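You operate a simulated robot arm through the tools that you are given. There is no shell and no other tool. Be economical: measure what you need, move in short steps, check, and stop when the job is done.

Carry out the task below with a simulated two-armed robot. There is one attempt and no reset: what you move stays moved.

Task
Switch the pulse unit off, pull out the shelf below it and stand the danger sign on that.
Fine: free both lock knobs of the shelf and leave it pulled out. Set down upright: danger sign.

The check looks at the end state, three seconds after you hand in, the way a careful person would. Anything else that was tipped, shoved, dropped, spilled or broken makes it a failure.

Robot
Two 7-joint arms with fingered hands on one trunk, on a base that drives. Base frame: it is fixed to the floor where the robot stands at the start and does not move with it; the origin is under the middle of the robot, x ahead of it, y to its left, z up. Units: cm, degrees, N and s.
The left shoulder is at the start at [6, 16.6, 97.6], the right one opposite. With the tool pointing down near the work surface each hand reaches from about 28 to 84 cm from the robot's upright axis, wherever it stands, measured 20 degrees to its own side. Places, roughly: current knob [100, 0, 140]; delay knob [100, 0, 120]; latch of the rack door [80, 0, 70]; left lock knob of the pull-out shelf [70, 10, 80]; left lock knob of the slide-in unit [70, 10, 160]; left toggle of the alarm unit [90, 0, 170]; limit knob [100, 0, 170]; lock bar [60, 70, 140]; magnet supply switch [90, 0, 140]; output button [110, -10, 140]; power lever of the switch box by the rack [50, 80, 150]; pull-out shelf [100, 20, 80]; pulse unit switch [90, 0, 120]; right lock knob of the pull-out shelf [120, -10, 80]; right lock knob of the slide-in unit [120, -10, 160]; right toggle of the alarm unit [90, 0, 170]. Payload 5 kg a hand.
Tool frame (each hand has its own): the origin (TCP) lies between the finger pads and is the grasp point; the fingertips stand 3.2 cm ahead of it; z points along the fingers, y is the line along which they close. The gripper opens to 16 cm. The gripper's body begins 8.9 cm behind the TCP. The gripper is a hand of 3 fingers: y runs from the thumb to the fingers, the wrist lies at [0, 0, -26.7] in the tool frame, and closing takes about 1.5 s.
Orientation is that of the tool frame in the base frame, as a unit quaternion [w, x, y, z]. With the fingers straight down and closing along the base's y, the tool's x points along the base's -x, its y along +y and its z along -z.

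Tools
- The arms move only by the tool nudge_tool. It takes "left_rows", "right_rows" or both (then of equal length, played together; a hand with none holds still); each is one flat list of numbers, 6 for each row, row after row: the shift along the base's x, y, z in cm, then the turn, a rotation vector about the base's x, y, z in rad. In form: [tx, ty, tz, rx, ry, rz, tx, ty, tz, rx, ry, rz, ...]. A call has 1 to 20 rows; each row shifts and turns the commanded pose from where the row before left it. "left_jaw" and "right_jaw" are, for a hand that has rows, the finger opening in cm, from 0 to 16, set as the call begins (left out, the last holds). Rows are played at 5 a second. More than 5 cm and 8.6 degrees between two rows, or a gripper value outside its range, and nothing of the call is played. Where a pose cannot be reached the arm comes as near as it can. A force on the tool above 40 N (or 10 N above the force at the start of the call, whichever is more), or a blocked arm, ends the call early, and 0.2 s more pass. The fingers move at their own pace (about 4.5 cm/s each) and stop on an object; they squeeze with about 32 N. The grip force told is the motor's: it shows also when the fingers shut on nothing. Time passes only in rows, and 0.2 s behind the last, so rows that do not move let the fingers close. The reply holds the time, the measured pose of the TCP, the force on the tool along the base axes, the opening and the grip force, in the units named above and with some noise, with the torque about the TCP (base axes, N m) and any sound that the robot's microphone picked up, and new pictures: "show" is both (left out), scene, wrist or none (wrist: the cameras of the hands that moved).
- Cameras (640 x 400 px; columns grow to the right, rows downward): "scene" is now at [5.48, 2.12, 162.86]; the picture's right is [0.25, -0.97, 0.00], its down [-0.58, -0.15, -0.80] and it looks along [0.77, 0.20, -0.60] (base axes); focal length 283 px, centre (320, 200). "left" rides on the left gripper at [-6.5, -0.4, -11.6] in its tool frame; the picture's right is [0.06, -1.00, 0.00], its down [0.87, 0.05, -0.49] and it looks along [0.49, 0.03, 0.87] (tool axes); focal length 261 px, centre (320, 200). "right" rides on the right gripper at [6.5, -0.4, -11.6] in its tool frame; the picture's right is [0.06, 1.00, 0.00], its down [-0.87, 0.05, -0.49] and it looks along [-0.49, 0.03, 0.87] (tool axes); focal length 261 px, centre (320, 200). There is no depth. A picture from a camera that has moved, and an enlarged one, comes with that camera's place and axes in the base frame and with its lens.
- raise_lower(by): slides the trunk up (or, below 0, down) by that many cm; the arms and the scene camera ride with it, the base frame stays. It gives what a move gives, with no picture.
- roll_base(legs): drives the robot by 1 to 6 legs, each [ahead, turn to the left] in cm and degrees, along the robot's own axes; the way and the turn of a leg run together, so that a leg with both is an arc; at most 150 cm and 180 degrees a leg. The arms and the cameras ride along, it lands a little off, and it stops where it bumps. It gives what a move gives, and a new picture of the scene camera.
- preshape(shape, hand): the hand has 3 fingers and takes this shape, open, in about a second: jaw (thumb against the fingers, like two jaws); tri (thumb and two fingers); tip (a fingertip pinch); poke (one finger out to press); point (the index stretched); flat (the hand flat); cup (the hand cupped); fist (a fist). The gripper value then closes the fingers along that shape, each until it touches; the sizes above hold for jaw. It gives what a move gives, with no picture.
- aim_head(pan, tilt): turns the head with the scene camera to pan (to the left, within 86 degrees either way) and tilt (down, from -29 to 69), counted from straight ahead of the robot. It gives what a move gives, and a new picture of the scene camera.
- enlarge(camera, box): a new picture of the part [left, top, right, bottom] of that camera's present view, enlarged. It takes no simulated time.
- finish_job(): hands the job in; it is judged then, once.

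Work in short steps. Places have to be worked out from the pictures, the camera data and where the tool is seen: move nearer, look again, correct. Check each grasp and each placing, and mend what went wrong. You have 120 turns and 260 pictures in all, those below and enlarged ones among them. Open the grippers and draw the arms clear of the work before you hand the job in, unless the task says otherwise; then end with one line.

The tools are called after "Request:" as name(argument=value, ...) on one line, values as JSON. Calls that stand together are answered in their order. nudge_tool: Moves the arms, as the interface text tells. Its arguments: {"type":"object","properties":{"left_rows":{"type":"array"},"left_jaw":{"type":"number"},"right_rows":{"type":"array"},"right_jaw":{"type":"number"},"show":{"type":"string","enum":["both","scene","wrist","none"]}},"required":[]} The other tools are called the same way: raise_lower (by) slides the trunk up or down; preshape (shape, hand) gives the hand a shape; roll_base (legs) drives the base; aim_head (pan, tilt) turns the head that bears the scene camera; enlarge (camera, box) takes an enlarged picture of a part of a camera's view; finish_job () hands the job in.

At the start:

```text
t: 0.0
left_tcp_pos: [58.7, 17.86, 99.94]
left_tcp_rot: [0.001, 0.0, 1.0, 0.001]
left_wrist_force: [-0.5, 0.2, -0.2]
left_torque: [0.0, 0.0, -0.03]
left_gripper_width: 15.99
left_finger_force: 0.1
left_shape: jaw
right_tcp_pos: [57.81, -20.52, 99.94]
right_tcp_rot: [0.0, -0.001, 1.0, 0.0]
right_wrist_force: [0.2, 0.4, -0.4]
right_torque: [-0.03, 0.01, 0.0]
right_gripper_width: 15.98
right_finger_force: 0.0
right_shape: jaw
trunk travel left (down, up): [-52.5, 6.5]
robot x, y, heading: [0.33, 0.34, 0.1]
head pan, tilt: [14.6, 37.2]
```

scene: 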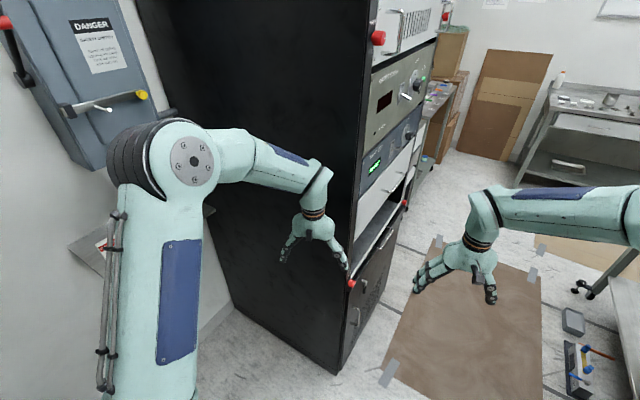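
right: 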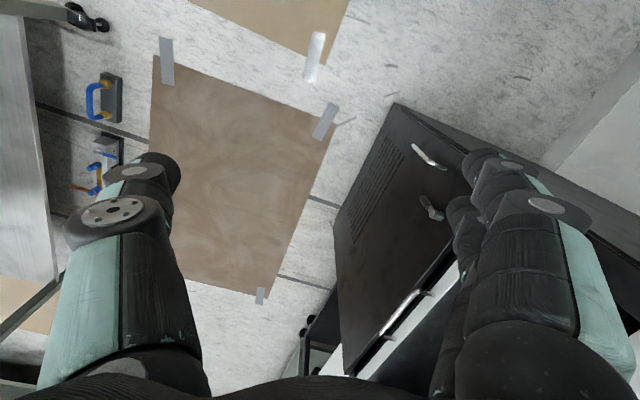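
left: 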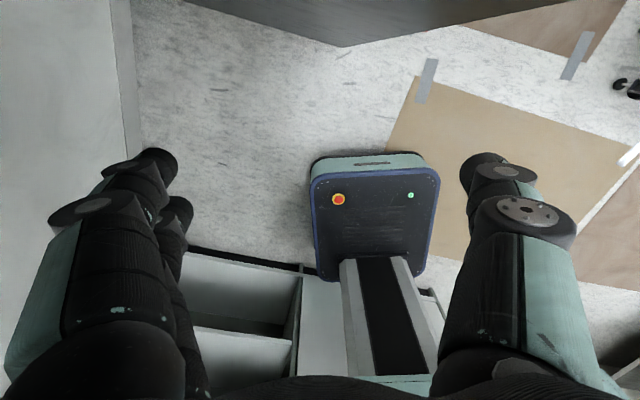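

I'll look around first: the rack front faces mostly to -y, and the danger sign still has to be found.

Request:
aim_head(pan=-30, tilt=30)

Request:
aim_head(pan=-80, tilt=30)

Request:
aim_head(pan=80, tilt=35)

Request:
aim_head(pan=0, tilt=15)

```text
t: 1.1
left_tcp_pos: [58.61, 17.81, 99.98]
left_tcp_rot: [0.001, 0.0, 1.0, -0.001]
left_wrist_force: [-0.3, -0.1, 0.1]
left_torque: [0.04, 0.0, -0.01]
left_gripper_width: 16.0
left_finger_force: 0.1
left_shape: jaw
right_tcp_pos: [57.71, -20.51, 99.94]
right_tcp_rot: [0.0, 0.0, 1.0, 0.0]
right_wrist_force: [0.1, 0.6, -0.7]
right_torque: [-0.01, -0.02, 0.0]
right_gripper_width: 16.0
right_finger_force: 0.1
right_shape: jaw
trunk travel left (down, up): [-52.5, 6.5]
robot x, y, heading: [-0.09, -0.09, -0.3]
head pan, tilt: [-30.0, 30.0]
camera scene: at [4.91, -4.58, 163.97], right [-0.5, -0.87, 0.0], down [-0.43, 0.25, -0.87], along [0.75, -0.43, -0.5], focal length 283 px, centre (320, 200)
```

scene: 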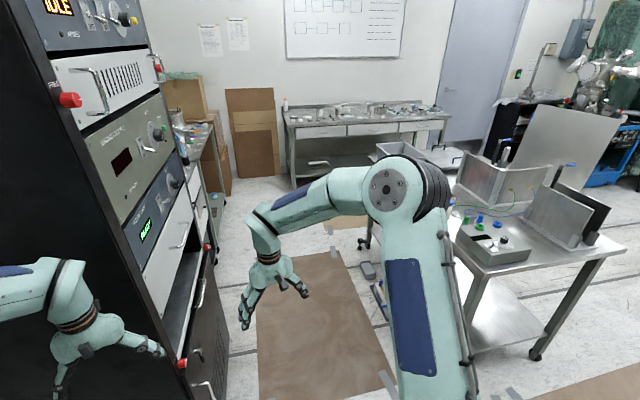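

```text
t: 2.3
left_tcp_pos: [58.7, 17.91, 99.96]
left_tcp_rot: [0.001, -0.001, 1.0, -0.001]
left_wrist_force: [0.1, 0.3, -0.6]
left_torque: [0.0, -0.02, 0.01]
left_gripper_width: 16.02
left_finger_force: 0.1
left_shape: jaw
right_tcp_pos: [57.83, -20.57, 99.97]
right_tcp_rot: [0.001, 0.0, 1.0, -0.001]
right_wrist_force: [-0.9, 0.0, 0.3]
right_torque: [-0.02, -0.01, -0.01]
right_gripper_width: 15.96
right_finger_force: 0.0
right_shape: jaw
trunk travel left (down, up): [-52.5, 6.5]
robot x, y, heading: [0.01, 0.01, 0.0]
head pan, tilt: [-80.0, 30.0]
camera scene: at [-1.34, -8.97, 163.97], right [-0.98, -0.17, 0.0], down [-0.09, 0.49, -0.87], along [0.15, -0.85, -0.5], focal length 283 px, centre (320, 200)
```

scene: 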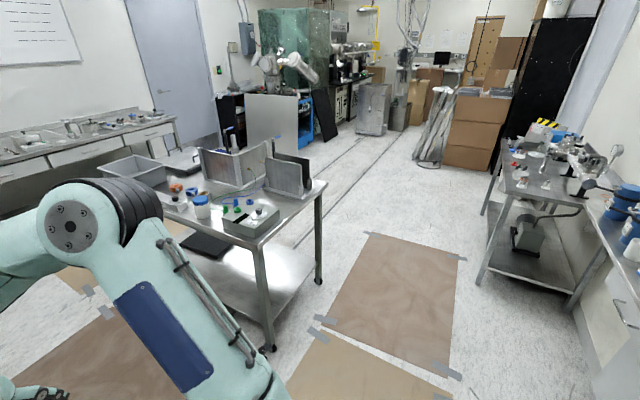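

```text
t: 4.8
left_tcp_pos: [58.62, 17.74, 99.9]
left_tcp_rot: [0.0, 0.0, 1.0, 0.0]
left_wrist_force: [-1.0, 0.5, -0.6]
left_torque: [-0.03, 0.0, 0.01]
left_gripper_width: 15.98
left_finger_force: 0.1
left_shape: jaw
right_tcp_pos: [57.83, -20.5, 100.03]
right_tcp_rot: [0.0, 0.0, 1.0, 0.0]
right_wrist_force: [-0.3, 0.6, -0.3]
right_torque: [-0.01, 0.0, 0.0]
right_gripper_width: 15.97
right_finger_force: 0.1
right_shape: jaw
trunk travel left (down, up): [-52.5, 6.5]
robot x, y, heading: [0.28, -0.07, 0.1]
head pan, tilt: [80.0, 35.0]
camera scene: at [-1.39, 8.61, 163.19], right [0.98, -0.17, 0.0], down [-0.1, -0.56, -0.82], along [0.14, 0.81, -0.57], focal length 283 px, centre (320, 200)
```

scene: 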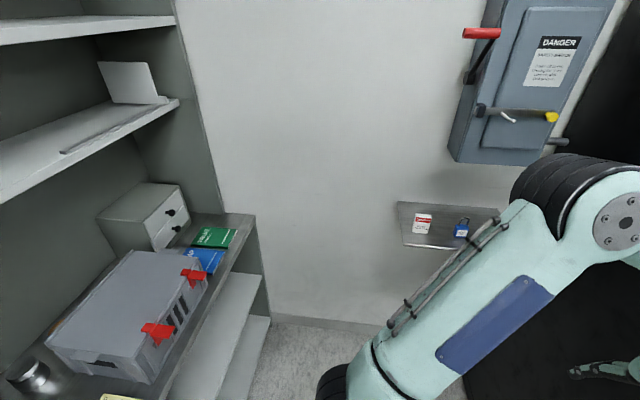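

```text
t: 6.3
left_tcp_pos: [58.79, 17.95, 99.99]
left_tcp_rot: [0.0, 0.0, 1.0, -0.001]
left_wrist_force: [-0.5, 0.5, 0.9]
left_torque: [0.03, 0.01, 0.01]
left_gripper_width: 15.99
left_finger_force: 0.1
left_shape: jaw
right_tcp_pos: [57.85, -20.42, 99.94]
right_tcp_rot: [0.0, 0.0, 1.0, 0.0]
right_wrist_force: [0.8, 0.1, 0.0]
right_torque: [0.03, 0.02, 0.03]
right_gripper_width: 15.98
right_finger_force: 0.1
right_shape: jaw
trunk travel left (down, up): [-52.5, 6.5]
robot x, y, heading: [-0.04, 0.34, 0.0]
head pan, tilt: [0.0, 15.0]
camera scene: at [6.42, -0.05, 166.39], right [0.0, -1.0, 0.0], down [-0.26, 0.0, -0.97], along [0.97, 0.0, -0.26], focal length 283 px, centre (320, 200)
```

scene: 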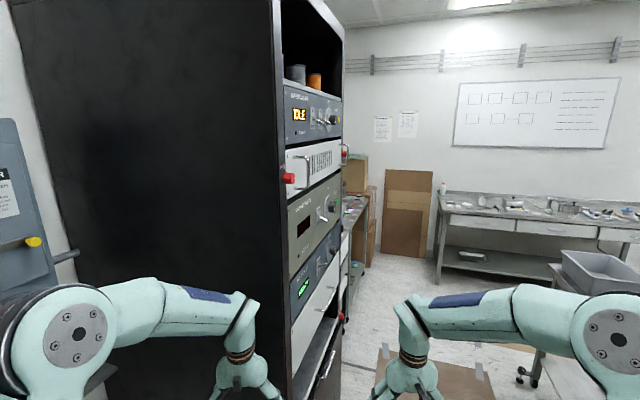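

There is a red-and-white item beside a padlock on the wall shelf below the switch box. I'll look closer, since it may be the danger sign.

Request:
aim_head(pan=60, tilt=40)

Request:
enlarge(camera="scene", box=[120, 140, 440, 340])

Request:
aim_head(pan=-70, tilt=32)

Request:
enlarge(camera="scene", box=[0, 100, 320, 300])

```text
t: 7.6
left_tcp_pos: [58.75, 17.86, 99.98]
left_tcp_rot: [-0.001, 0.0, 1.0, 0.0]
left_wrist_force: [0.7, -0.1, -0.3]
left_torque: [-0.01, 0.0, 0.01]
left_gripper_width: 15.99
left_finger_force: 0.0
left_shape: jaw
right_tcp_pos: [57.8, -20.47, 99.95]
right_tcp_rot: [0.0, 0.0, 1.0, 0.0]
right_wrist_force: [-0.5, 0.5, 0.7]
right_torque: [0.01, 0.0, -0.01]
right_gripper_width: 15.97
right_finger_force: 0.0
right_shape: jaw
trunk travel left (down, up): [-52.5, 6.5]
robot x, y, heading: [0.06, -0.06, -0.2]
head pan, tilt: [60.0, 40.0]
camera scene: at [1.34, 7.3, 162.44], right [0.87, -0.5, 0.0], down [-0.32, -0.56, -0.77], along [0.38, 0.66, -0.64], focal length 283 px, centre (320, 200)
```

scene: 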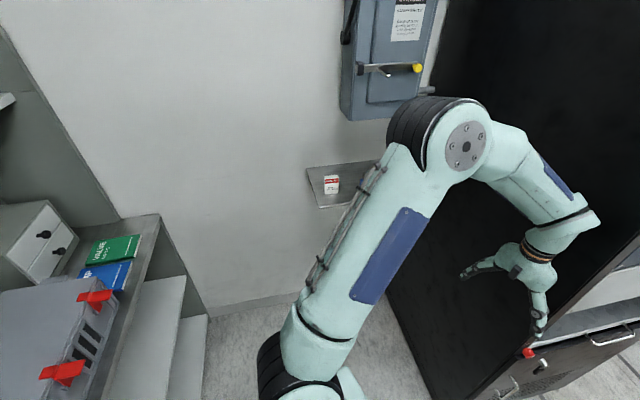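

```text
2.00 times, centred on (280, 240) of scene
camera zoom: at [1.34, 7.3, 162.44], right [0.87, -0.5, 0.0], down [-0.32, -0.56, -0.77], along [0.38, 0.66, -0.64], focal length 566 px, centre (400, 120)
```

zoom: 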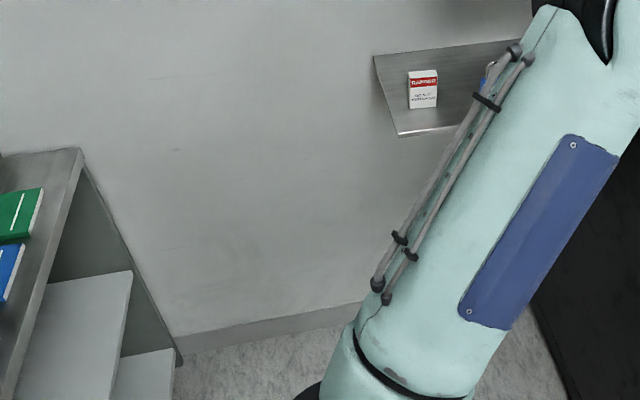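

```text
t: 9.7
left_tcp_pos: [58.73, 17.85, 100.04]
left_tcp_rot: [0.0, 0.0, 1.0, 0.0]
left_wrist_force: [-0.3, 0.0, -0.2]
left_torque: [-0.03, -0.05, -0.04]
left_gripper_width: 15.99
left_finger_force: 0.2
left_shape: jaw
right_tcp_pos: [57.98, -20.53, 99.89]
right_tcp_rot: [0.0, 0.001, 1.0, 0.0]
right_wrist_force: [0.1, 0.5, 0.6]
right_torque: [-0.03, -0.01, 0.03]
right_gripper_width: 15.98
right_finger_force: 0.1
right_shape: jaw
trunk travel left (down, up): [-52.5, 6.5]
robot x, y, heading: [0.13, -0.19, -0.1]
head pan, tilt: [-70.0, 32.0]
camera scene: at [0.15, -8.48, 163.66], right [-0.94, -0.34, 0.0], down [-0.18, 0.5, -0.85], along [0.29, -0.8, -0.53], focal length 283 px, centre (320, 200)
```

scene: 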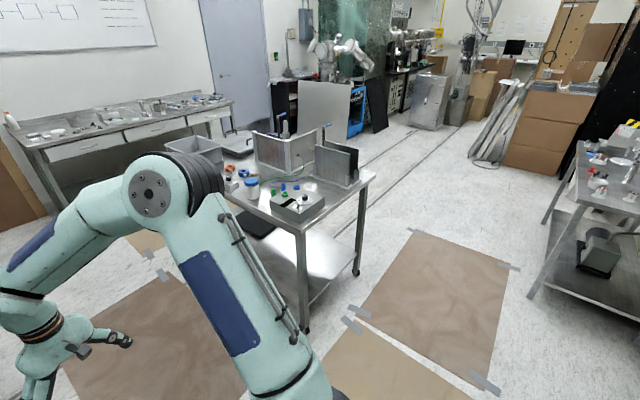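

```text
2.00 times, centred on (160, 200) of scene
camera zoom: at [0.15, -8.48, 163.66], right [-0.94, -0.34, 0.0], down [-0.18, 0.5, -0.85], along [0.29, -0.8, -0.53], focal length 566 px, centre (640, 200)
```

zoom: 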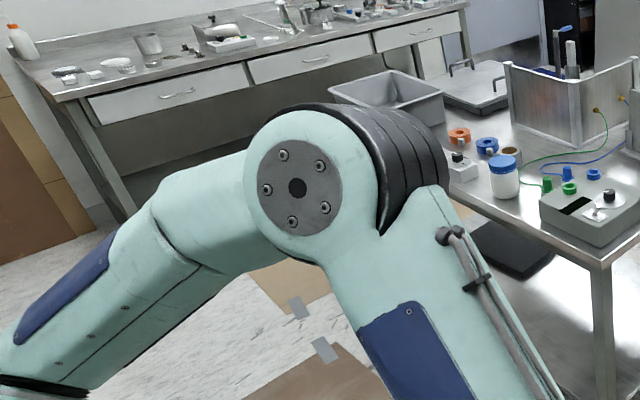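

The small DANGER sign stands on the wall shelf at roughly (48, 80, 98). I'll turn left toward it and look again.

Request:
roll_base(legs=[[0, 40]])

Request:
aim_head(pan=15, tilt=35)

```text
t: 12.0
left_tcp_pos: [33.86, 51.11, 100.12]
left_tcp_rot: [-0.001, -0.338, 0.941, 0.0]
left_wrist_force: [0.5, 0.3, -1.6]
left_torque: [-0.03, -0.02, -0.02]
left_gripper_width: 16.01
left_finger_force: 0.1
left_shape: jaw
right_tcp_pos: [57.57, 21.02, 100.06]
right_tcp_rot: [0.0, -0.338, 0.941, 0.001]
right_wrist_force: [-0.1, -0.4, 0.1]
right_torque: [0.02, -0.03, -0.02]
right_gripper_width: 15.99
right_finger_force: 0.0
right_shape: jaw
trunk travel left (down, up): [-52.5, 6.5]
robot x, y, heading: [0.11, 0.12, 39.4]
head pan, tilt: [-70.0, 32.0]
camera scene: at [5.44, -6.45, 163.66], right [-0.51, -0.86, 0.0], down [-0.46, 0.27, -0.85], along [0.73, -0.43, -0.53], focal length 283 px, centre (320, 200)
```

scene: 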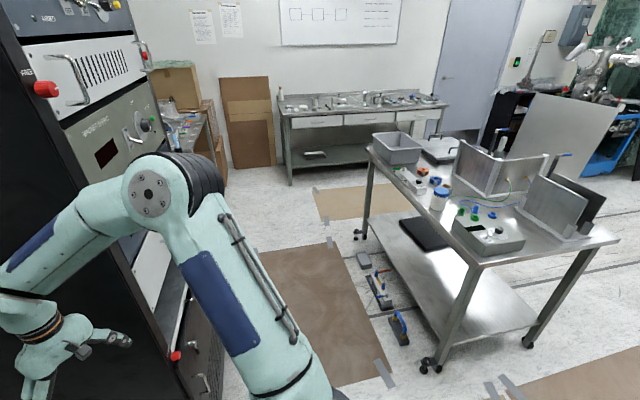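

```text
t: 13.6
left_tcp_pos: [33.96, 51.14, 99.93]
left_tcp_rot: [0.0, -0.339, 0.941, 0.0]
left_wrist_force: [0.6, 0.8, -0.8]
left_torque: [0.0, 0.02, -0.03]
left_gripper_width: 15.99
left_finger_force: 0.1
left_shape: jaw
right_tcp_pos: [57.68, 20.89, 100.03]
right_tcp_rot: [0.0, -0.338, 0.941, 0.0]
right_wrist_force: [-0.4, 0.8, -0.2]
right_torque: [0.0, -0.02, 0.02]
right_gripper_width: 15.98
right_finger_force: 0.0
right_shape: jaw
trunk travel left (down, up): [-52.5, 6.5]
robot x, y, heading: [0.05, 0.19, 39.4]
head pan, tilt: [15.0, 35.0]
camera scene: at [2.88, 5.21, 163.19], right [0.81, -0.58, 0.0], down [-0.33, -0.47, -0.82], along [0.48, 0.67, -0.57], focal length 283 px, centre (320, 200)
```

scene: 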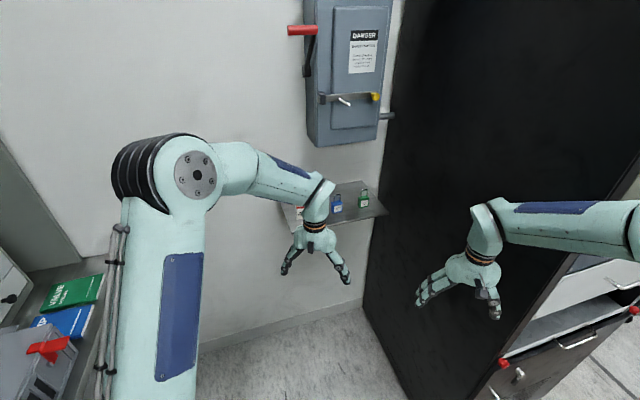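

The shelf also holds two padlocks, and the left hand hides the sign. I'll pitch the left hand up to about 30° below horizontal, so its wrist camera looks at the shelf.

Request:
nudge_tool(left_rows=[-1, 0.5, 1, 0.095, -0.115, 0, -1, 0.5, 1, 0.095, -0.115, 0, -1, 0.5, 1, 0.095, -0.115, 0, -1, 0.5, 1, 0.095, -0.115, 0, -1, 0.5, 1, 0.095, -0.115, 0, -1, 0.5, 1, 0.095, -0.115, 0, -1, 0.5, 1, 0.095, -0.115, 0])

```text
t: 15.2
left_tcp_pos: [28.46, 56.03, 107.4]
left_tcp_rot: [0.469, -0.292, 0.816, 0.17]
left_wrist_force: [0.5, 0.5, 0.0]
left_torque: [0.0, 0.01, -0.01]
left_gripper_width: 16.0
left_finger_force: 0.1
left_shape: jaw
left hand out of reach, approached as far as the arm can: row 7
right_tcp_pos: [57.75, 20.99, 99.91]
right_tcp_rot: [-0.001, -0.337, 0.941, -0.001]
right_wrist_force: [-0.2, -0.2, -0.6]
right_torque: [0.01, 0.05, 0.02]
right_gripper_width: 15.98
right_finger_force: 0.0
right_shape: jaw
trunk travel left (down, up): [-52.5, 6.5]
robot x, y, heading: [-0.15, -0.33, 39.2]
head pan, tilt: [15.0, 35.0]
camera scene: at [3.1, 5.33, 163.18], right [0.81, -0.58, 0.0], down [-0.33, -0.47, -0.82], along [0.47, 0.67, -0.57], focal length 283 px, centre (320, 200)
camera left: at [23.5, 51.56, 118.91], right [0.61, -0.79, -0.06], down [-0.7, -0.51, -0.5], along [0.37, 0.35, -0.86], focal length 261 px, centre (320, 200)
```

scene: 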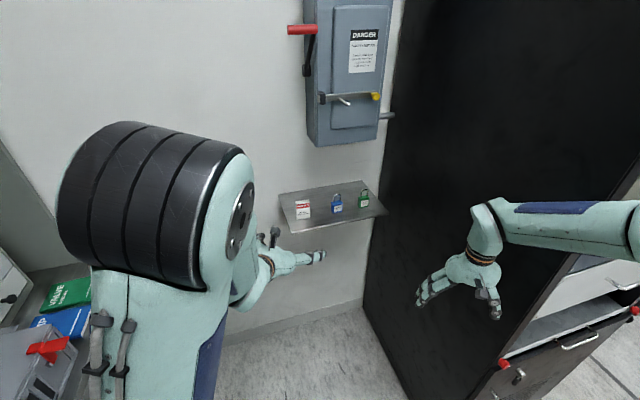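
left: 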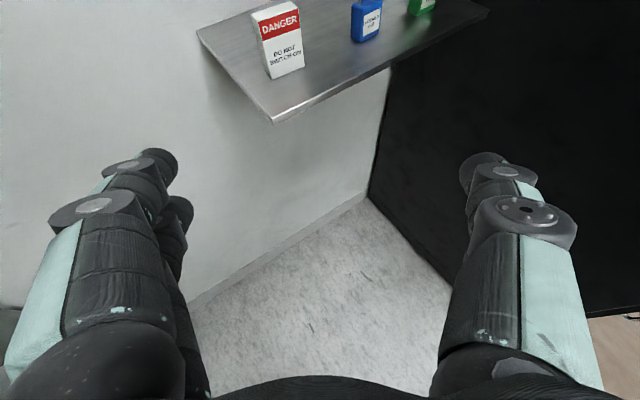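

Triangulating the scene and wrist views puts the sign's centre at about (45.3, 76.3, 101.8), yawed about −22° like the wall. I'll draw the right arm in, then move the base so the left hand can reach.

Request:
nudge_tool(right_rows=[-2.5, -3.3, 0, 0, 0, 0, -2.5, -3.3, 0, 0, 0, 0, -2.5, -3.3, 0, 0, 0, 0, -2.5, -3.3, 0, 0, 0, 0, -2.5, -3.3, 0, 0, 0, 0], show="none")

Request:
roll_base(legs=[[0, 16], [24, 0]])

```text
t: 16.4
left_tcp_pos: [28.21, 55.9, 107.51]
left_tcp_rot: [0.468, -0.293, 0.816, 0.169]
left_wrist_force: [-0.3, -0.3, 0.4]
left_torque: [0.0, -0.03, 0.0]
left_gripper_width: 15.97
left_finger_force: 0.1
left_shape: jaw
right_tcp_pos: [45.1, 4.44, 99.98]
right_tcp_rot: [0.0, -0.338, 0.941, 0.001]
right_wrist_force: [-0.1, 0.1, -0.3]
right_torque: [0.02, -0.01, 0.02]
right_gripper_width: 16.0
right_finger_force: 0.1
right_shape: jaw
trunk travel left (down, up): [-52.5, 6.5]
robot x, y, heading: [0.08, 0.03, 39.6]
head pan, tilt: [15.0, 35.0]
```

```text
t: 19.1
left_tcp_pos: [25.79, 81.47, 107.54]
left_tcp_rot: [0.44, -0.402, 0.769, 0.231]
left_wrist_force: [-0.5, 0.3, -0.1]
left_torque: [-0.01, 0.01, -0.01]
left_gripper_width: 15.98
left_finger_force: 0.0
left_shape: jaw
right_tcp_pos: [56.11, 36.4, 99.88]
right_tcp_rot: [-0.001, -0.464, 0.886, 0.0]
right_wrist_force: [0.6, 0.1, 0.5]
right_torque: [-0.05, 0.03, -0.01]
right_gripper_width: 15.98
right_finger_force: 0.1
right_shape: jaw
trunk travel left (down, up): [-52.5, 6.5]
robot x, y, heading: [13.67, 19.49, 55.2]
head pan, tilt: [15.0, 35.0]
camera scene: at [15.08, 25.64, 163.19], right [0.94, -0.34, 0.0], down [-0.19, -0.54, -0.82], along [0.28, 0.77, -0.57], focal length 283 px, centre (320, 200)
```

scene: 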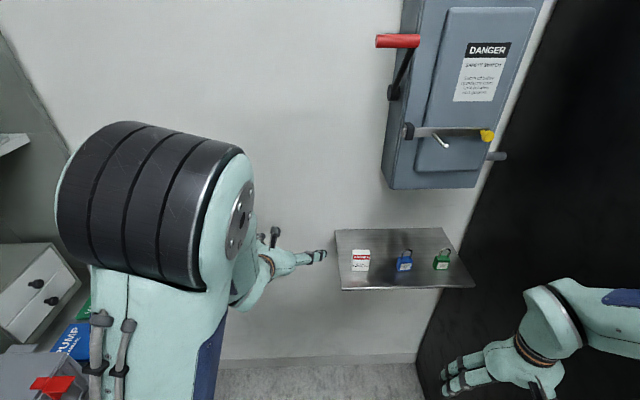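

The sign is confirmed near (45.7, 75.8), and the wall direction is −20°. I'll back the base up a little for arm room, then bring the left hand to a pre-grasp in front of the sign, yawed to face the wall.

Request:
roll_base(legs=[[-12, 0]])

Request:
nudge_tool(left_rows=[3.8, -1.2, -0.25, 0, 0, 0.044, 3.8, -1.2, -0.25, 0, 0, 0.044, 3.8, -1.2, -0.25, 0, 0, 0.044, 3.8, -1.2, -0.25, 0, 0, 0.044, 3.8, -1.2, -0.25, 0, 0, 0.044, 3.8, -1.2, -0.25, 0, 0, 0.044], left_jaw=10)

```text
t: 20.4
left_tcp_pos: [18.81, 71.28, 107.51]
left_tcp_rot: [0.441, -0.402, 0.768, 0.231]
left_wrist_force: [-0.4, -0.2, 1.0]
left_torque: [0.03, 0.03, -0.03]
left_gripper_width: 16.01
left_finger_force: 0.0
left_shape: jaw
right_tcp_pos: [49.04, 26.31, 100.01]
right_tcp_rot: [0.001, -0.464, 0.886, 0.0]
right_wrist_force: [-0.4, -0.6, 1.3]
right_torque: [0.03, -0.05, 0.05]
right_gripper_width: 15.99
right_finger_force: 0.0
right_shape: jaw
trunk travel left (down, up): [-52.5, 6.5]
robot x, y, heading: [6.49, 9.71, 55.3]
head pan, tilt: [15.0, 35.0]
camera scene: at [8.01, 15.45, 163.21], right [0.94, -0.34, 0.0], down [-0.19, -0.54, -0.82], along [0.28, 0.77, -0.57], focal length 283 px, centre (320, 200)
```

scene: 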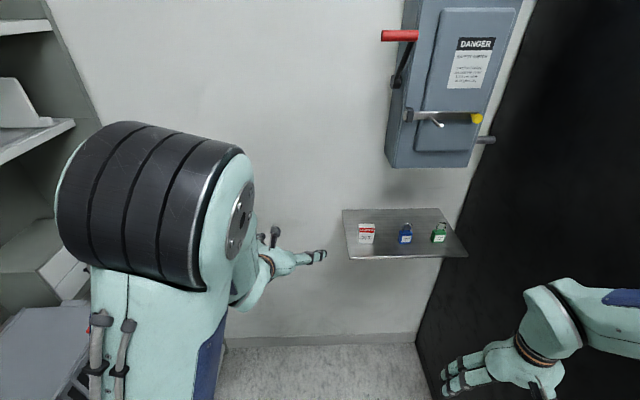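

```text
t: 21.8
left_tcp_pos: [41.93, 64.24, 106.01]
left_tcp_rot: [0.407, -0.498, 0.71, 0.287]
left_wrist_force: [0.2, -0.2, -0.2]
left_torque: [0.0, 0.0, 0.03]
left_gripper_width: 10.09
left_finger_force: 0.0
left_shape: jaw
right_tcp_pos: [49.21, 26.35, 99.97]
right_tcp_rot: [-0.001, -0.463, 0.886, 0.001]
right_wrist_force: [0.4, 0.1, -1.2]
right_torque: [0.03, 0.03, 0.03]
right_gripper_width: 15.99
right_finger_force: 0.0
right_shape: jaw
trunk travel left (down, up): [-52.5, 6.5]
robot x, y, heading: [6.47, 9.81, 55.5]
head pan, tilt: [15.0, 35.0]
camera scene: at [8.27, 15.54, 163.2], right [0.94, -0.34, 0.0], down [-0.19, -0.54, -0.82], along [0.28, 0.77, -0.57], focal length 283 px, centre (320, 200)
camera left: at [40.0, 57.82, 117.5], right [0.93, -0.37, -0.06], down [-0.34, -0.79, -0.5], along [0.14, 0.49, -0.86], focal length 261 px, centre (320, 200)
```

scene: 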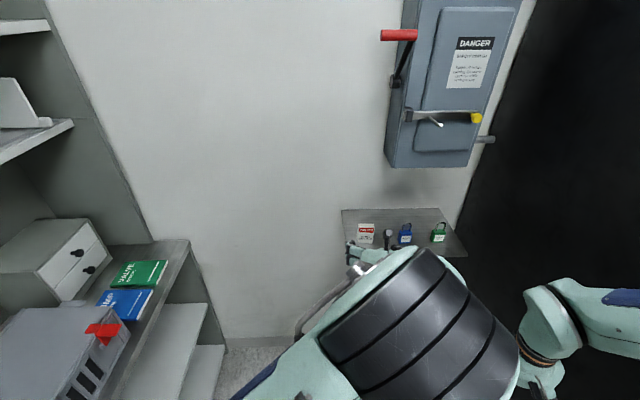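
left: 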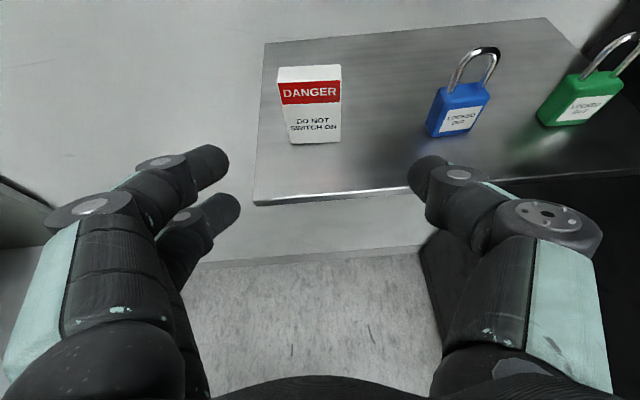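

The wrist view is clear, but my height estimate for the sign's base is uncertain. I'll enlarge both views for a precise triangulation.

Request:
enlarge(camera="scene", box=[330, 190, 490, 290])

Request:
enlarge(camera="left", box=[220, 20, 540, 220])

```text
4.00 times, centred on (410, 240) of scene
camera zoom: at [8.27, 15.54, 163.2], right [0.94, -0.34, 0.0], down [-0.19, -0.54, -0.82], along [0.28, 0.77, -0.57], focal length 1131 px, centre (-40, 40)
```

zoom: 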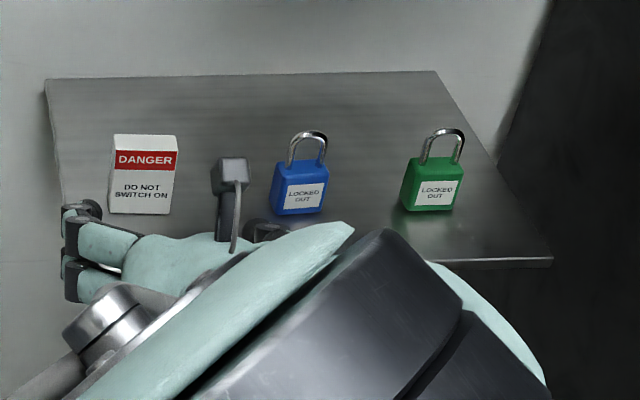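

```text
2.00 times, centred on (380, 120) of left
camera zoom: at [40.0, 57.82, 117.5], right [0.93, -0.37, -0.06], down [-0.34, -0.79, -0.5], along [0.14, 0.49, -0.86], focal length 521 px, centre (200, 360)
```

zoom: 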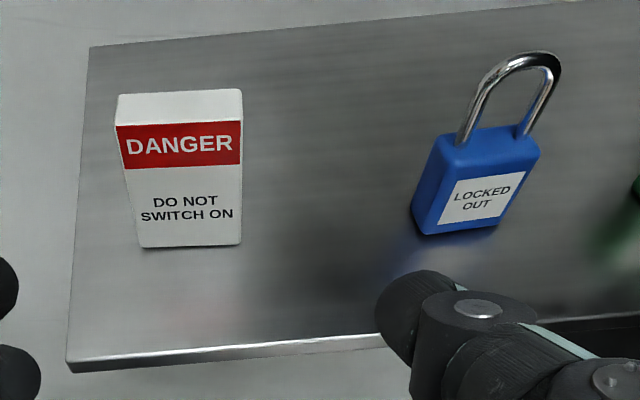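

The refined sign measures about 4.9 wide × 1.8 thick × 7 high, centred near (45.3, 75.3), with its base at z≈98.6, and the hand is aligned with it. I'll move in along the approach direction with the jaw at 10.

Request:
nudge_tool(left_rows=[0.84, 2.77, -0.63, 0, 0, 0, 0.84, 2.77, -0.63, 0, 0, 0, 0.84, 2.77, -0.63, 0, 0, 0, 0.84, 2.77, -0.63, 0, 0, 0])

```text
t: 22.8
left_tcp_pos: [44.94, 75.35, 103.47]
left_tcp_rot: [0.406, -0.5, 0.71, 0.286]
left_wrist_force: [-0.6, 0.5, 0.0]
left_torque: [-0.05, -0.01, 0.01]
left_gripper_width: 10.03
left_finger_force: 0.1
left_shape: jaw
right_tcp_pos: [49.15, 26.51, 99.93]
right_tcp_rot: [0.0, -0.464, 0.886, 0.0]
right_wrist_force: [0.8, -0.1, 1.2]
right_torque: [0.0, -0.01, -0.03]
right_gripper_width: 16.0
right_finger_force: 0.0
right_shape: jaw
trunk travel left (down, up): [-52.5, 6.5]
robot x, y, heading: [6.59, 9.71, 55.2]
head pan, tilt: [15.0, 35.0]
camera scene: at [8.15, 15.7, 163.19], right [0.94, -0.34, 0.0], down [-0.19, -0.54, -0.82], along [0.28, 0.77, -0.57], focal length 283 px, centre (320, 200)
camera left: at [43.06, 68.99, 114.89], right [0.93, -0.36, -0.05], down [-0.34, -0.8, -0.5], along [0.14, 0.48, -0.86], focal length 261 px, centre (320, 200)
```

scene: 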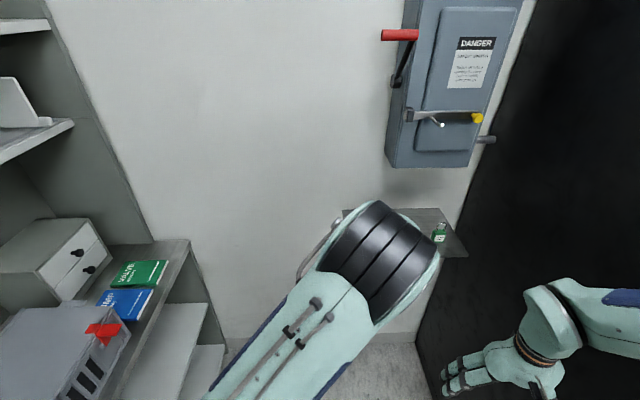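
left: 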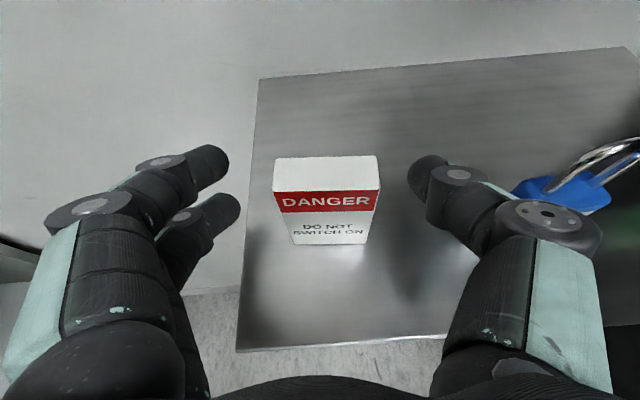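

The sign is centred between the fingers. I'll close on it.

Request:
nudge_tool(left_rows=[0, 0, 0, 0, 0, 0, 0, 0, 0, 0, 0, 0, 0, 0, 0, 0, 0, 0, 0, 0, 0, 0, 0, 0, 0, 0, 0, 0, 0, 0, 0, 0, 0, 0, 0, 0, 0, 0, 0, 0, 0, 0, 0, 0, 0, 0, 0, 0], left_jaw=2, show="wrist")

```text
t: 24.6
left_tcp_pos: [45.05, 75.21, 103.51]
left_tcp_rot: [0.407, -0.499, 0.709, 0.287]
left_wrist_force: [0.7, -0.3, 5.7]
left_torque: [-0.07, -0.02, -0.04]
left_gripper_width: 3.84
left_finger_force: 31.9
left_shape: jaw
right_tcp_pos: [49.2, 26.46, 99.92]
right_tcp_rot: [0.0, -0.464, 0.886, 0.0]
right_wrist_force: [-0.1, -0.7, 0.5]
right_torque: [0.01, 0.0, -0.01]
right_gripper_width: 16.01
right_finger_force: 0.1
right_shape: jaw
trunk travel left (down, up): [-52.5, 6.5]
robot x, y, heading: [6.93, 9.65, 55.4]
head pan, tilt: [15.0, 35.0]
camera left: at [43.04, 68.87, 115.0], right [0.93, -0.36, -0.05], down [-0.34, -0.79, -0.5], along [0.14, 0.49, -0.86], focal length 261 px, centre (320, 200)
```

left: 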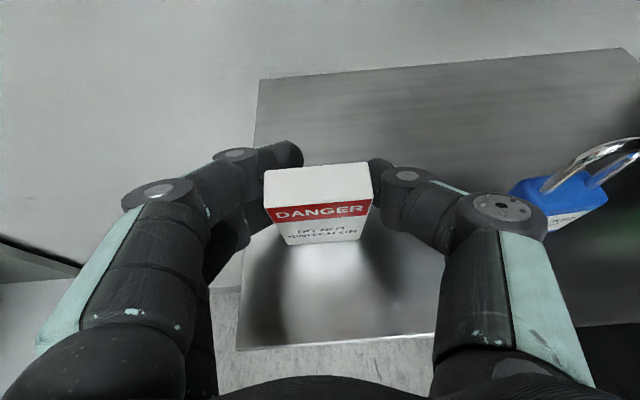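

The grip force is 32 N on a width of 3.8. I'll lift gently and check.

Request:
nudge_tool(left_rows=[0, 0, 1.5, 0, 0, 0, 0, 0, 1.5, 0, 0, 0, 0, 0, 2, 0, 0, 0], show="wrist")

```text
t: 25.4
left_tcp_pos: [44.94, 75.36, 108.48]
left_tcp_rot: [0.406, -0.5, 0.709, 0.287]
left_wrist_force: [-0.2, -0.3, 0.7]
left_torque: [0.01, 0.0, 0.03]
left_gripper_width: 1.99
left_finger_force: 31.8
left_shape: jaw
right_tcp_pos: [49.22, 26.42, 100.0]
right_tcp_rot: [0.0, -0.465, 0.885, 0.0]
right_wrist_force: [-0.1, -0.5, 0.1]
right_torque: [0.0, -0.04, 0.02]
right_gripper_width: 16.0
right_finger_force: 0.0
right_shape: jaw
trunk travel left (down, up): [-52.5, 6.5]
robot x, y, heading: [6.27, 10.29, 55.5]
head pan, tilt: [15.0, 35.0]
camera left: at [43.02, 68.98, 119.94], right [0.93, -0.36, -0.05], down [-0.34, -0.8, -0.5], along [0.14, 0.48, -0.86], focal length 261 px, centre (320, 200)
```

left: 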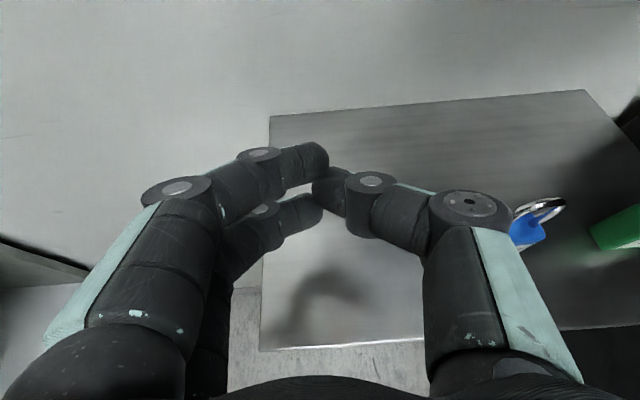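

The sign slipped out of the grip. I need to find where it is; first a scene picture.

Request:
aim_head(pan=10, tilt=50)

Request:
enlarge(camera="left", box=[200, 80, 520, 280])

```text
t: 26.1
left_tcp_pos: [45.01, 75.44, 108.41]
left_tcp_rot: [0.406, -0.5, 0.709, 0.287]
left_wrist_force: [-0.6, 0.0, 0.1]
left_torque: [-0.02, -0.01, -0.02]
left_gripper_width: 2.0
left_finger_force: 32.1
left_shape: jaw
right_tcp_pos: [49.15, 26.33, 100.05]
right_tcp_rot: [0.0, -0.464, 0.886, 0.0]
right_wrist_force: [-0.1, 0.0, 0.7]
right_torque: [-0.02, -0.03, 0.0]
right_gripper_width: 15.99
right_finger_force: 0.0
right_shape: jaw
trunk travel left (down, up): [-52.5, 6.5]
robot x, y, heading: [7.0, 9.75, 55.2]
head pan, tilt: [10.0, 50.0]
camera scene: at [8.39, 14.33, 161.03], right [0.91, -0.42, 0.0], down [-0.32, -0.7, -0.64], along [0.27, 0.58, -0.77], focal length 283 px, centre (320, 200)
```

scene: 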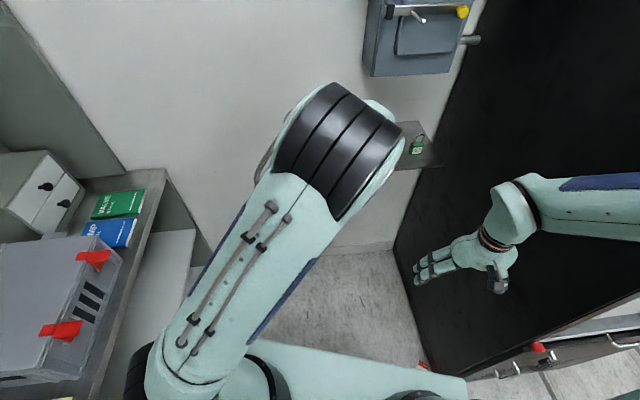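

```text
2.00 times, centred on (360, 180) of left
camera zoom: at [43.04, 68.99, 119.92], right [0.93, -0.36, -0.05], down [-0.34, -0.79, -0.5], along [0.14, 0.48, -0.86], focal length 521 px, centre (240, 240)
```

zoom: 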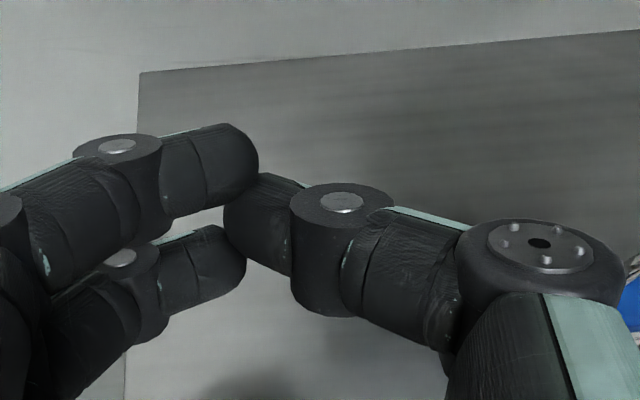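

A red/white spot appears at (424, 365) in the scene, low on the floor by the rack. I'll enlarge it.

Request:
enlarge(camera="scene", box=[360, 320, 480, 395])

```text
5.33 times, centred on (420, 358) of scene
camera zoom: at [8.39, 14.33, 161.03], right [0.91, -0.42, 0.0], down [-0.32, -0.7, -0.64], along [0.27, 0.58, -0.77], focal length 1509 px, centre (-213, -640)
```

zoom: 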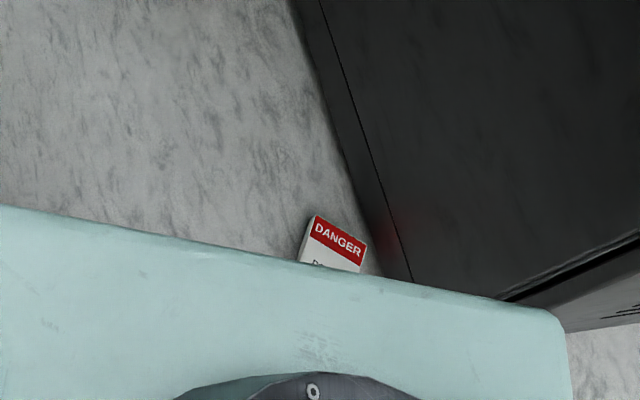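

The sign squirted out of the curling fingers and fell to the floor at about (66, 18), beside the rack's lower left corner. I'll withdraw the left hand from the wall shelf and try the "tip" shape on it, to see how the fingers meet.

Request:
nudge_tool(left_rows=[-1.2, -3.3, 1, 0, 0, 0, -1.2, -3.3, 1, 0, 0, 0, -1.2, -3.3, 1, 0, 0, 0, -1.2, -3.3, 1, 0, 0, 0, -1.2, -3.3, 1, 0, 0, 0], show="none")

Request:
preshape(shape="tip", hand="left")

Request:
enlarge(camera="left", box=[0, 0, 640, 400])

Request:
nudge_tool(left_rows=[0, 0, 0, 0, 0, 0, 0, 0, 0, 0, 0, 0, 0, 0, 0, 0, 0, 0, 0, 0, 0, 0, 0, 0, 0, 0, 0, 0, 0, 0, 0, 0, 0, 0, 0, 0], left_jaw=2)

```text
t: 27.3
left_tcp_pos: [39.03, 58.71, 113.46]
left_tcp_rot: [0.406, -0.5, 0.709, 0.288]
left_wrist_force: [0.2, -0.9, 0.2]
left_torque: [0.0, 0.02, -0.04]
left_gripper_width: 2.03
left_finger_force: 32.3
left_shape: jaw
right_tcp_pos: [49.07, 26.38, 99.97]
right_tcp_rot: [0.0, -0.465, 0.886, 0.001]
right_wrist_force: [0.2, 0.3, 1.2]
right_torque: [0.01, -0.03, 0.02]
right_gripper_width: 15.97
right_finger_force: 0.0
right_shape: jaw
trunk travel left (down, up): [-52.5, 6.5]
robot x, y, heading: [6.51, 9.66, 55.3]
head pan, tilt: [10.0, 50.0]
```

```text
t: 28.2
left_tcp_pos: [39.12, 58.89, 113.44]
left_tcp_rot: [0.407, -0.499, 0.709, 0.287]
left_wrist_force: [0.7, 0.0, 0.3]
left_torque: [-0.04, 0.03, -0.02]
left_gripper_width: 15.98
left_finger_force: 0.1
left_shape: tip
right_tcp_pos: [49.17, 26.33, 99.91]
right_tcp_rot: [0.0, -0.464, 0.886, 0.0]
right_wrist_force: [0.8, 0.2, 0.6]
right_torque: [0.02, -0.01, 0.0]
right_gripper_width: 16.02
right_finger_force: 0.0
right_shape: jaw
trunk travel left (down, up): [-52.5, 6.5]
robot x, y, heading: [6.6, 10.06, 55.6]
head pan, tilt: [10.0, 50.0]
```

```text
1.00 times, centred on (320, 200) of left (not enlarged: the box is as wide or as high as the picture)
camera zoom: at [37.18, 52.52, 124.91], right [0.93, -0.36, -0.05], down [-0.34, -0.79, -0.5], along [0.14, 0.48, -0.86], focal length 261 px, centre (320, 200)
```

zoom: 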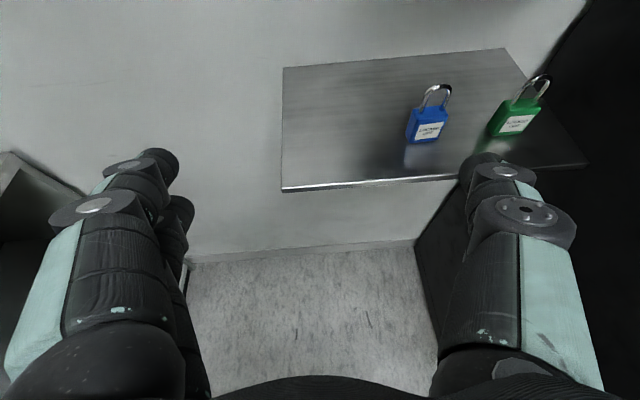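

```text
t: 29.6
left_tcp_pos: [39.05, 58.85, 113.41]
left_tcp_rot: [0.406, -0.5, 0.709, 0.287]
left_wrist_force: [0.0, 0.0, -0.3]
left_torque: [0.03, 0.0, -0.01]
left_gripper_width: 3.6
left_finger_force: 0.1
left_shape: tip
right_tcp_pos: [49.08, 26.32, 99.96]
right_tcp_rot: [0.001, -0.464, 0.886, 0.0]
right_wrist_force: [-0.8, 0.4, 0.5]
right_torque: [0.01, -0.02, 0.01]
right_gripper_width: 16.0
right_finger_force: 0.0
right_shape: jaw
trunk travel left (down, up): [-52.5, 6.5]
robot x, y, heading: [6.83, 9.87, 55.3]
head pan, tilt: [10.0, 50.0]
camera scene: at [8.39, 14.33, 161.02], right [0.91, -0.42, 0.0], down [-0.32, -0.7, -0.64], along [0.27, 0.58, -0.77], focal length 283 px, centre (320, 200)
camera left: at [37.17, 52.5, 124.92], right [0.93, -0.36, -0.05], down [-0.34, -0.79, -0.5], along [0.14, 0.49, -0.86], focal length 261 px, centre (320, 200)
```

scene: 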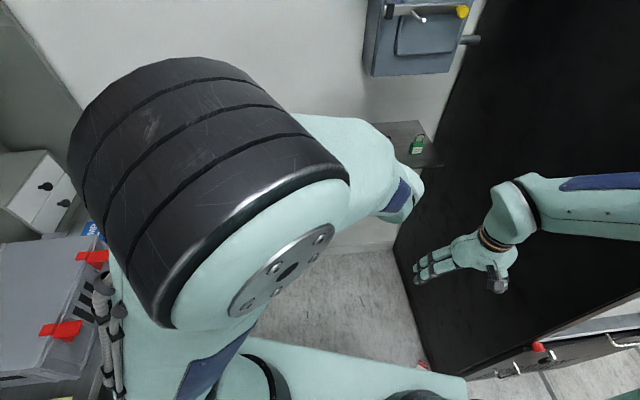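
left: 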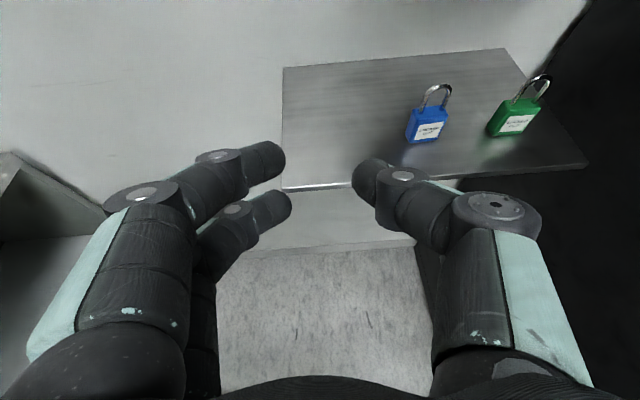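

The tip shape leaves the finger ends much straighter (about 25° convergent), so it should hold the sign better. I'll back away from the wall, turn toward the fallen sign and look at it.

Request:
roll_base(legs=[[-25, 0], [0, -30]])

Request:
aim_head(pan=-5, tilt=60)

```text
t: 33.0
left_tcp_pos: [45.04, 15.43, 113.51]
left_tcp_rot: [0.467, -0.299, 0.814, 0.173]
left_wrist_force: [-0.1, 0.2, -0.7]
left_torque: [0.02, 0.01, 0.03]
left_gripper_width: 2.04
left_finger_force: 0.1
left_shape: tip
right_tcp_pos: [37.48, -17.56, 99.95]
right_tcp_rot: [0.0, -0.219, 0.976, 0.0]
right_wrist_force: [-0.8, -0.5, 0.0]
right_torque: [0.03, 0.01, -0.02]
right_gripper_width: 15.98
right_finger_force: 0.0
right_shape: jaw
trunk travel left (down, up): [-52.5, 6.5]
robot x, y, heading: [-7.27, -10.84, 25.5]
head pan, tilt: [10.0, 50.0]
camera scene: at [-3.84, -7.67, 161.02], right [0.58, -0.82, 0.0], down [-0.63, -0.44, -0.64], along [0.52, 0.37, -0.77], focal length 283 px, centre (320, 200)
```

scene: 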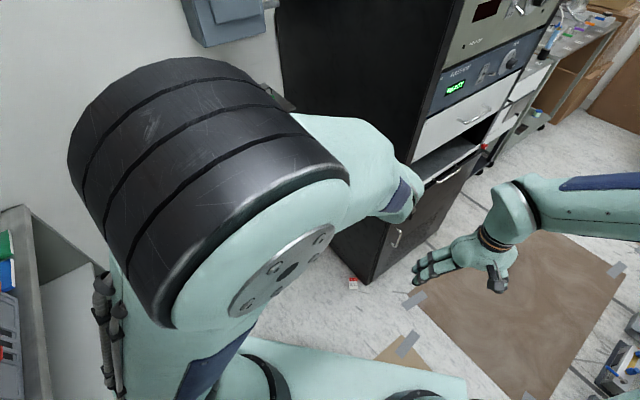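

```text
t: 33.7
left_tcp_pos: [44.93, 15.58, 113.33]
left_tcp_rot: [0.467, -0.298, 0.814, 0.171]
left_wrist_force: [-0.9, -0.8, 0.3]
left_torque: [0.03, -0.03, 0.03]
left_gripper_width: 2.06
left_finger_force: 0.0
left_shape: tip
right_tcp_pos: [37.45, -17.48, 99.82]
right_tcp_rot: [0.0, -0.219, 0.976, 0.001]
right_wrist_force: [-0.2, 0.1, -0.5]
right_torque: [-0.01, -0.02, -0.01]
right_gripper_width: 15.95
right_finger_force: 0.0
right_shape: jaw
trunk travel left (down, up): [-52.5, 6.5]
robot x, y, heading: [-7.43, -10.63, 25.3]
head pan, tilt: [-5.0, 60.0]
camera scene: at [-3.87, -9.75, 159.77], right [0.35, -0.94, 0.0], down [-0.81, -0.3, -0.5], along [0.47, 0.17, -0.87], focal length 283 px, centre (320, 200)
```

scene: 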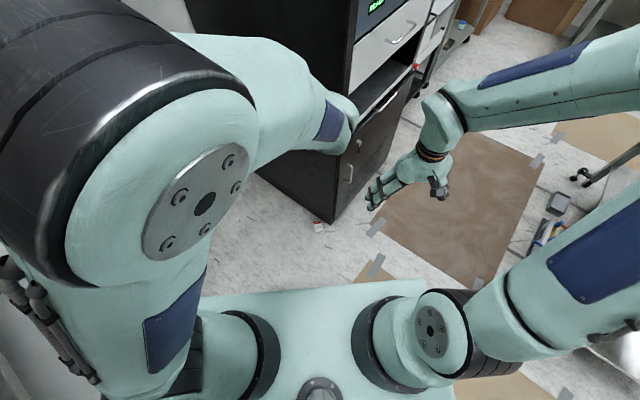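

Request:
enlarge(camera="scene", box=[270, 190, 370, 252])

```text
6.40 times, centred on (320, 221) of scene
camera zoom: at [-3.87, -9.75, 159.77], right [0.35, -0.94, 0.0], down [-0.81, -0.3, -0.5], along [0.47, 0.17, -0.87], focal length 1810 px, centre (320, 66)
```

zoom: 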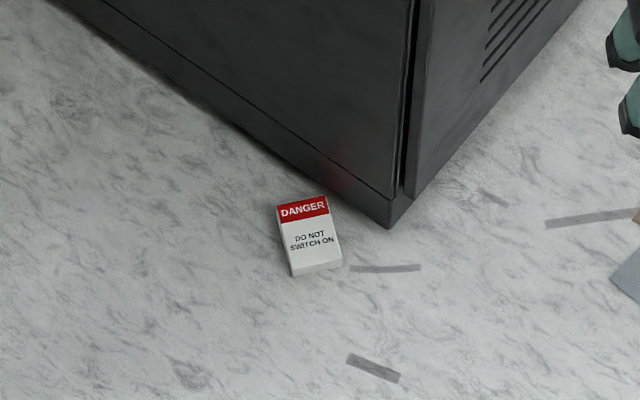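

The sign lies flat on its back, text up, with its top pointing away from me (azimuth about 32°). Its centre is near (63.9, 16.4) and the rack side is about 2 cm from its corner. I'll turn slightly, point the left hand down, lower the trunk and look with the wrist camera.

Request:
roll_base(legs=[[0, -9]])

Request:
nudge_tool(left_rows=[0, 0, 0, -0.077, 0.128, 0, 0, 0, 0, -0.077, 0.128, 0, 0, 0, 0, -0.077, 0.128, 0, 0, 0, 0, -0.077, 0.128, 0, 0, 0, 0, -0.077, 0.128, 0, 0, 0, 0, -0.077, 0.128, 0, 0, 0, 0, -0.077, 0.128, 0], left_jaw=10, show="none")

Request:
raise_lower(by=-48)

Request:
enlarge(camera="scene", box=[0, 0, 640, 400])

```text
t: 34.8
left_tcp_pos: [48.38, 6.87, 113.43]
left_tcp_rot: [0.479, -0.234, 0.835, 0.135]
left_wrist_force: [-0.1, -0.2, -0.2]
left_torque: [-0.01, -0.03, 0.02]
left_gripper_width: 2.06
left_finger_force: 0.2
left_shape: tip
right_tcp_pos: [35.73, -24.54, 99.96]
right_tcp_rot: [0.0, -0.141, 0.99, 0.0]
right_wrist_force: [0.7, -0.5, -0.2]
right_torque: [0.0, 0.0, 0.04]
right_gripper_width: 15.98
right_finger_force: 0.1
right_shape: jaw
trunk travel left (down, up): [-52.5, 6.5]
robot x, y, heading: [-7.25, -10.43, 16.7]
head pan, tilt: [-5.0, 60.0]
camera scene: at [-3.78, -10.39, 159.77], right [0.2, -0.98, 0.0], down [-0.85, -0.17, -0.5], along [0.49, 0.1, -0.87], focal length 283 px, centre (320, 200)
```

scene: 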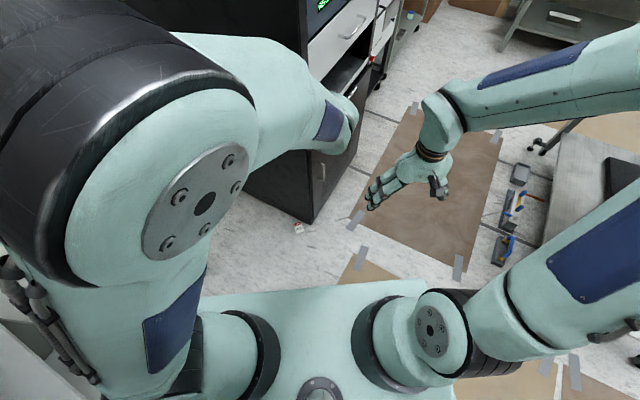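

```text
t: 36.6
left_tcp_pos: [48.32, 11.23, 108.68]
left_tcp_rot: [-0.016, -0.3, 0.949, 0.093]
left_wrist_force: [0.1, 0.2, -0.2]
left_torque: [0.01, -0.03, 0.01]
left_gripper_width: 9.96
left_finger_force: 0.1
left_shape: tip
right_tcp_pos: [35.72, -24.44, 100.02]
right_tcp_rot: [0.001, -0.142, 0.99, 0.0]
right_wrist_force: [0.3, -0.2, 0.1]
right_torque: [0.0, -0.06, 0.02]
right_gripper_width: 15.99
right_finger_force: 0.0
right_shape: jaw
trunk travel left (down, up): [-52.5, 6.5]
robot x, y, heading: [-7.65, -10.73, 16.2]
head pan, tilt: [-5.0, 60.0]
stopped in row 7 (left hand): the arm was blocked; the commanded pose is now the measured one
```

```text
refused: -48 is not a number from -40 to 40
```

```text
1.00 times, centred on (320, 200) of scene (not enlarged: the box is as wide or as high as the picture)
camera zoom: at [-3.95, -10.26, 159.78], right [0.2, -0.98, 0.0], down [-0.85, -0.17, -0.5], along [0.49, 0.1, -0.87], focal length 283 px, centre (320, 200)
```

zoom: 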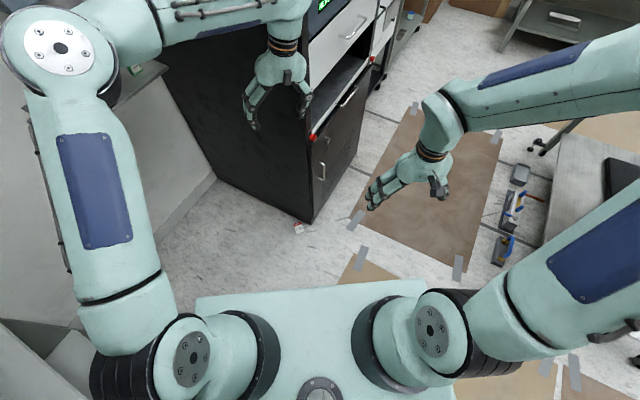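

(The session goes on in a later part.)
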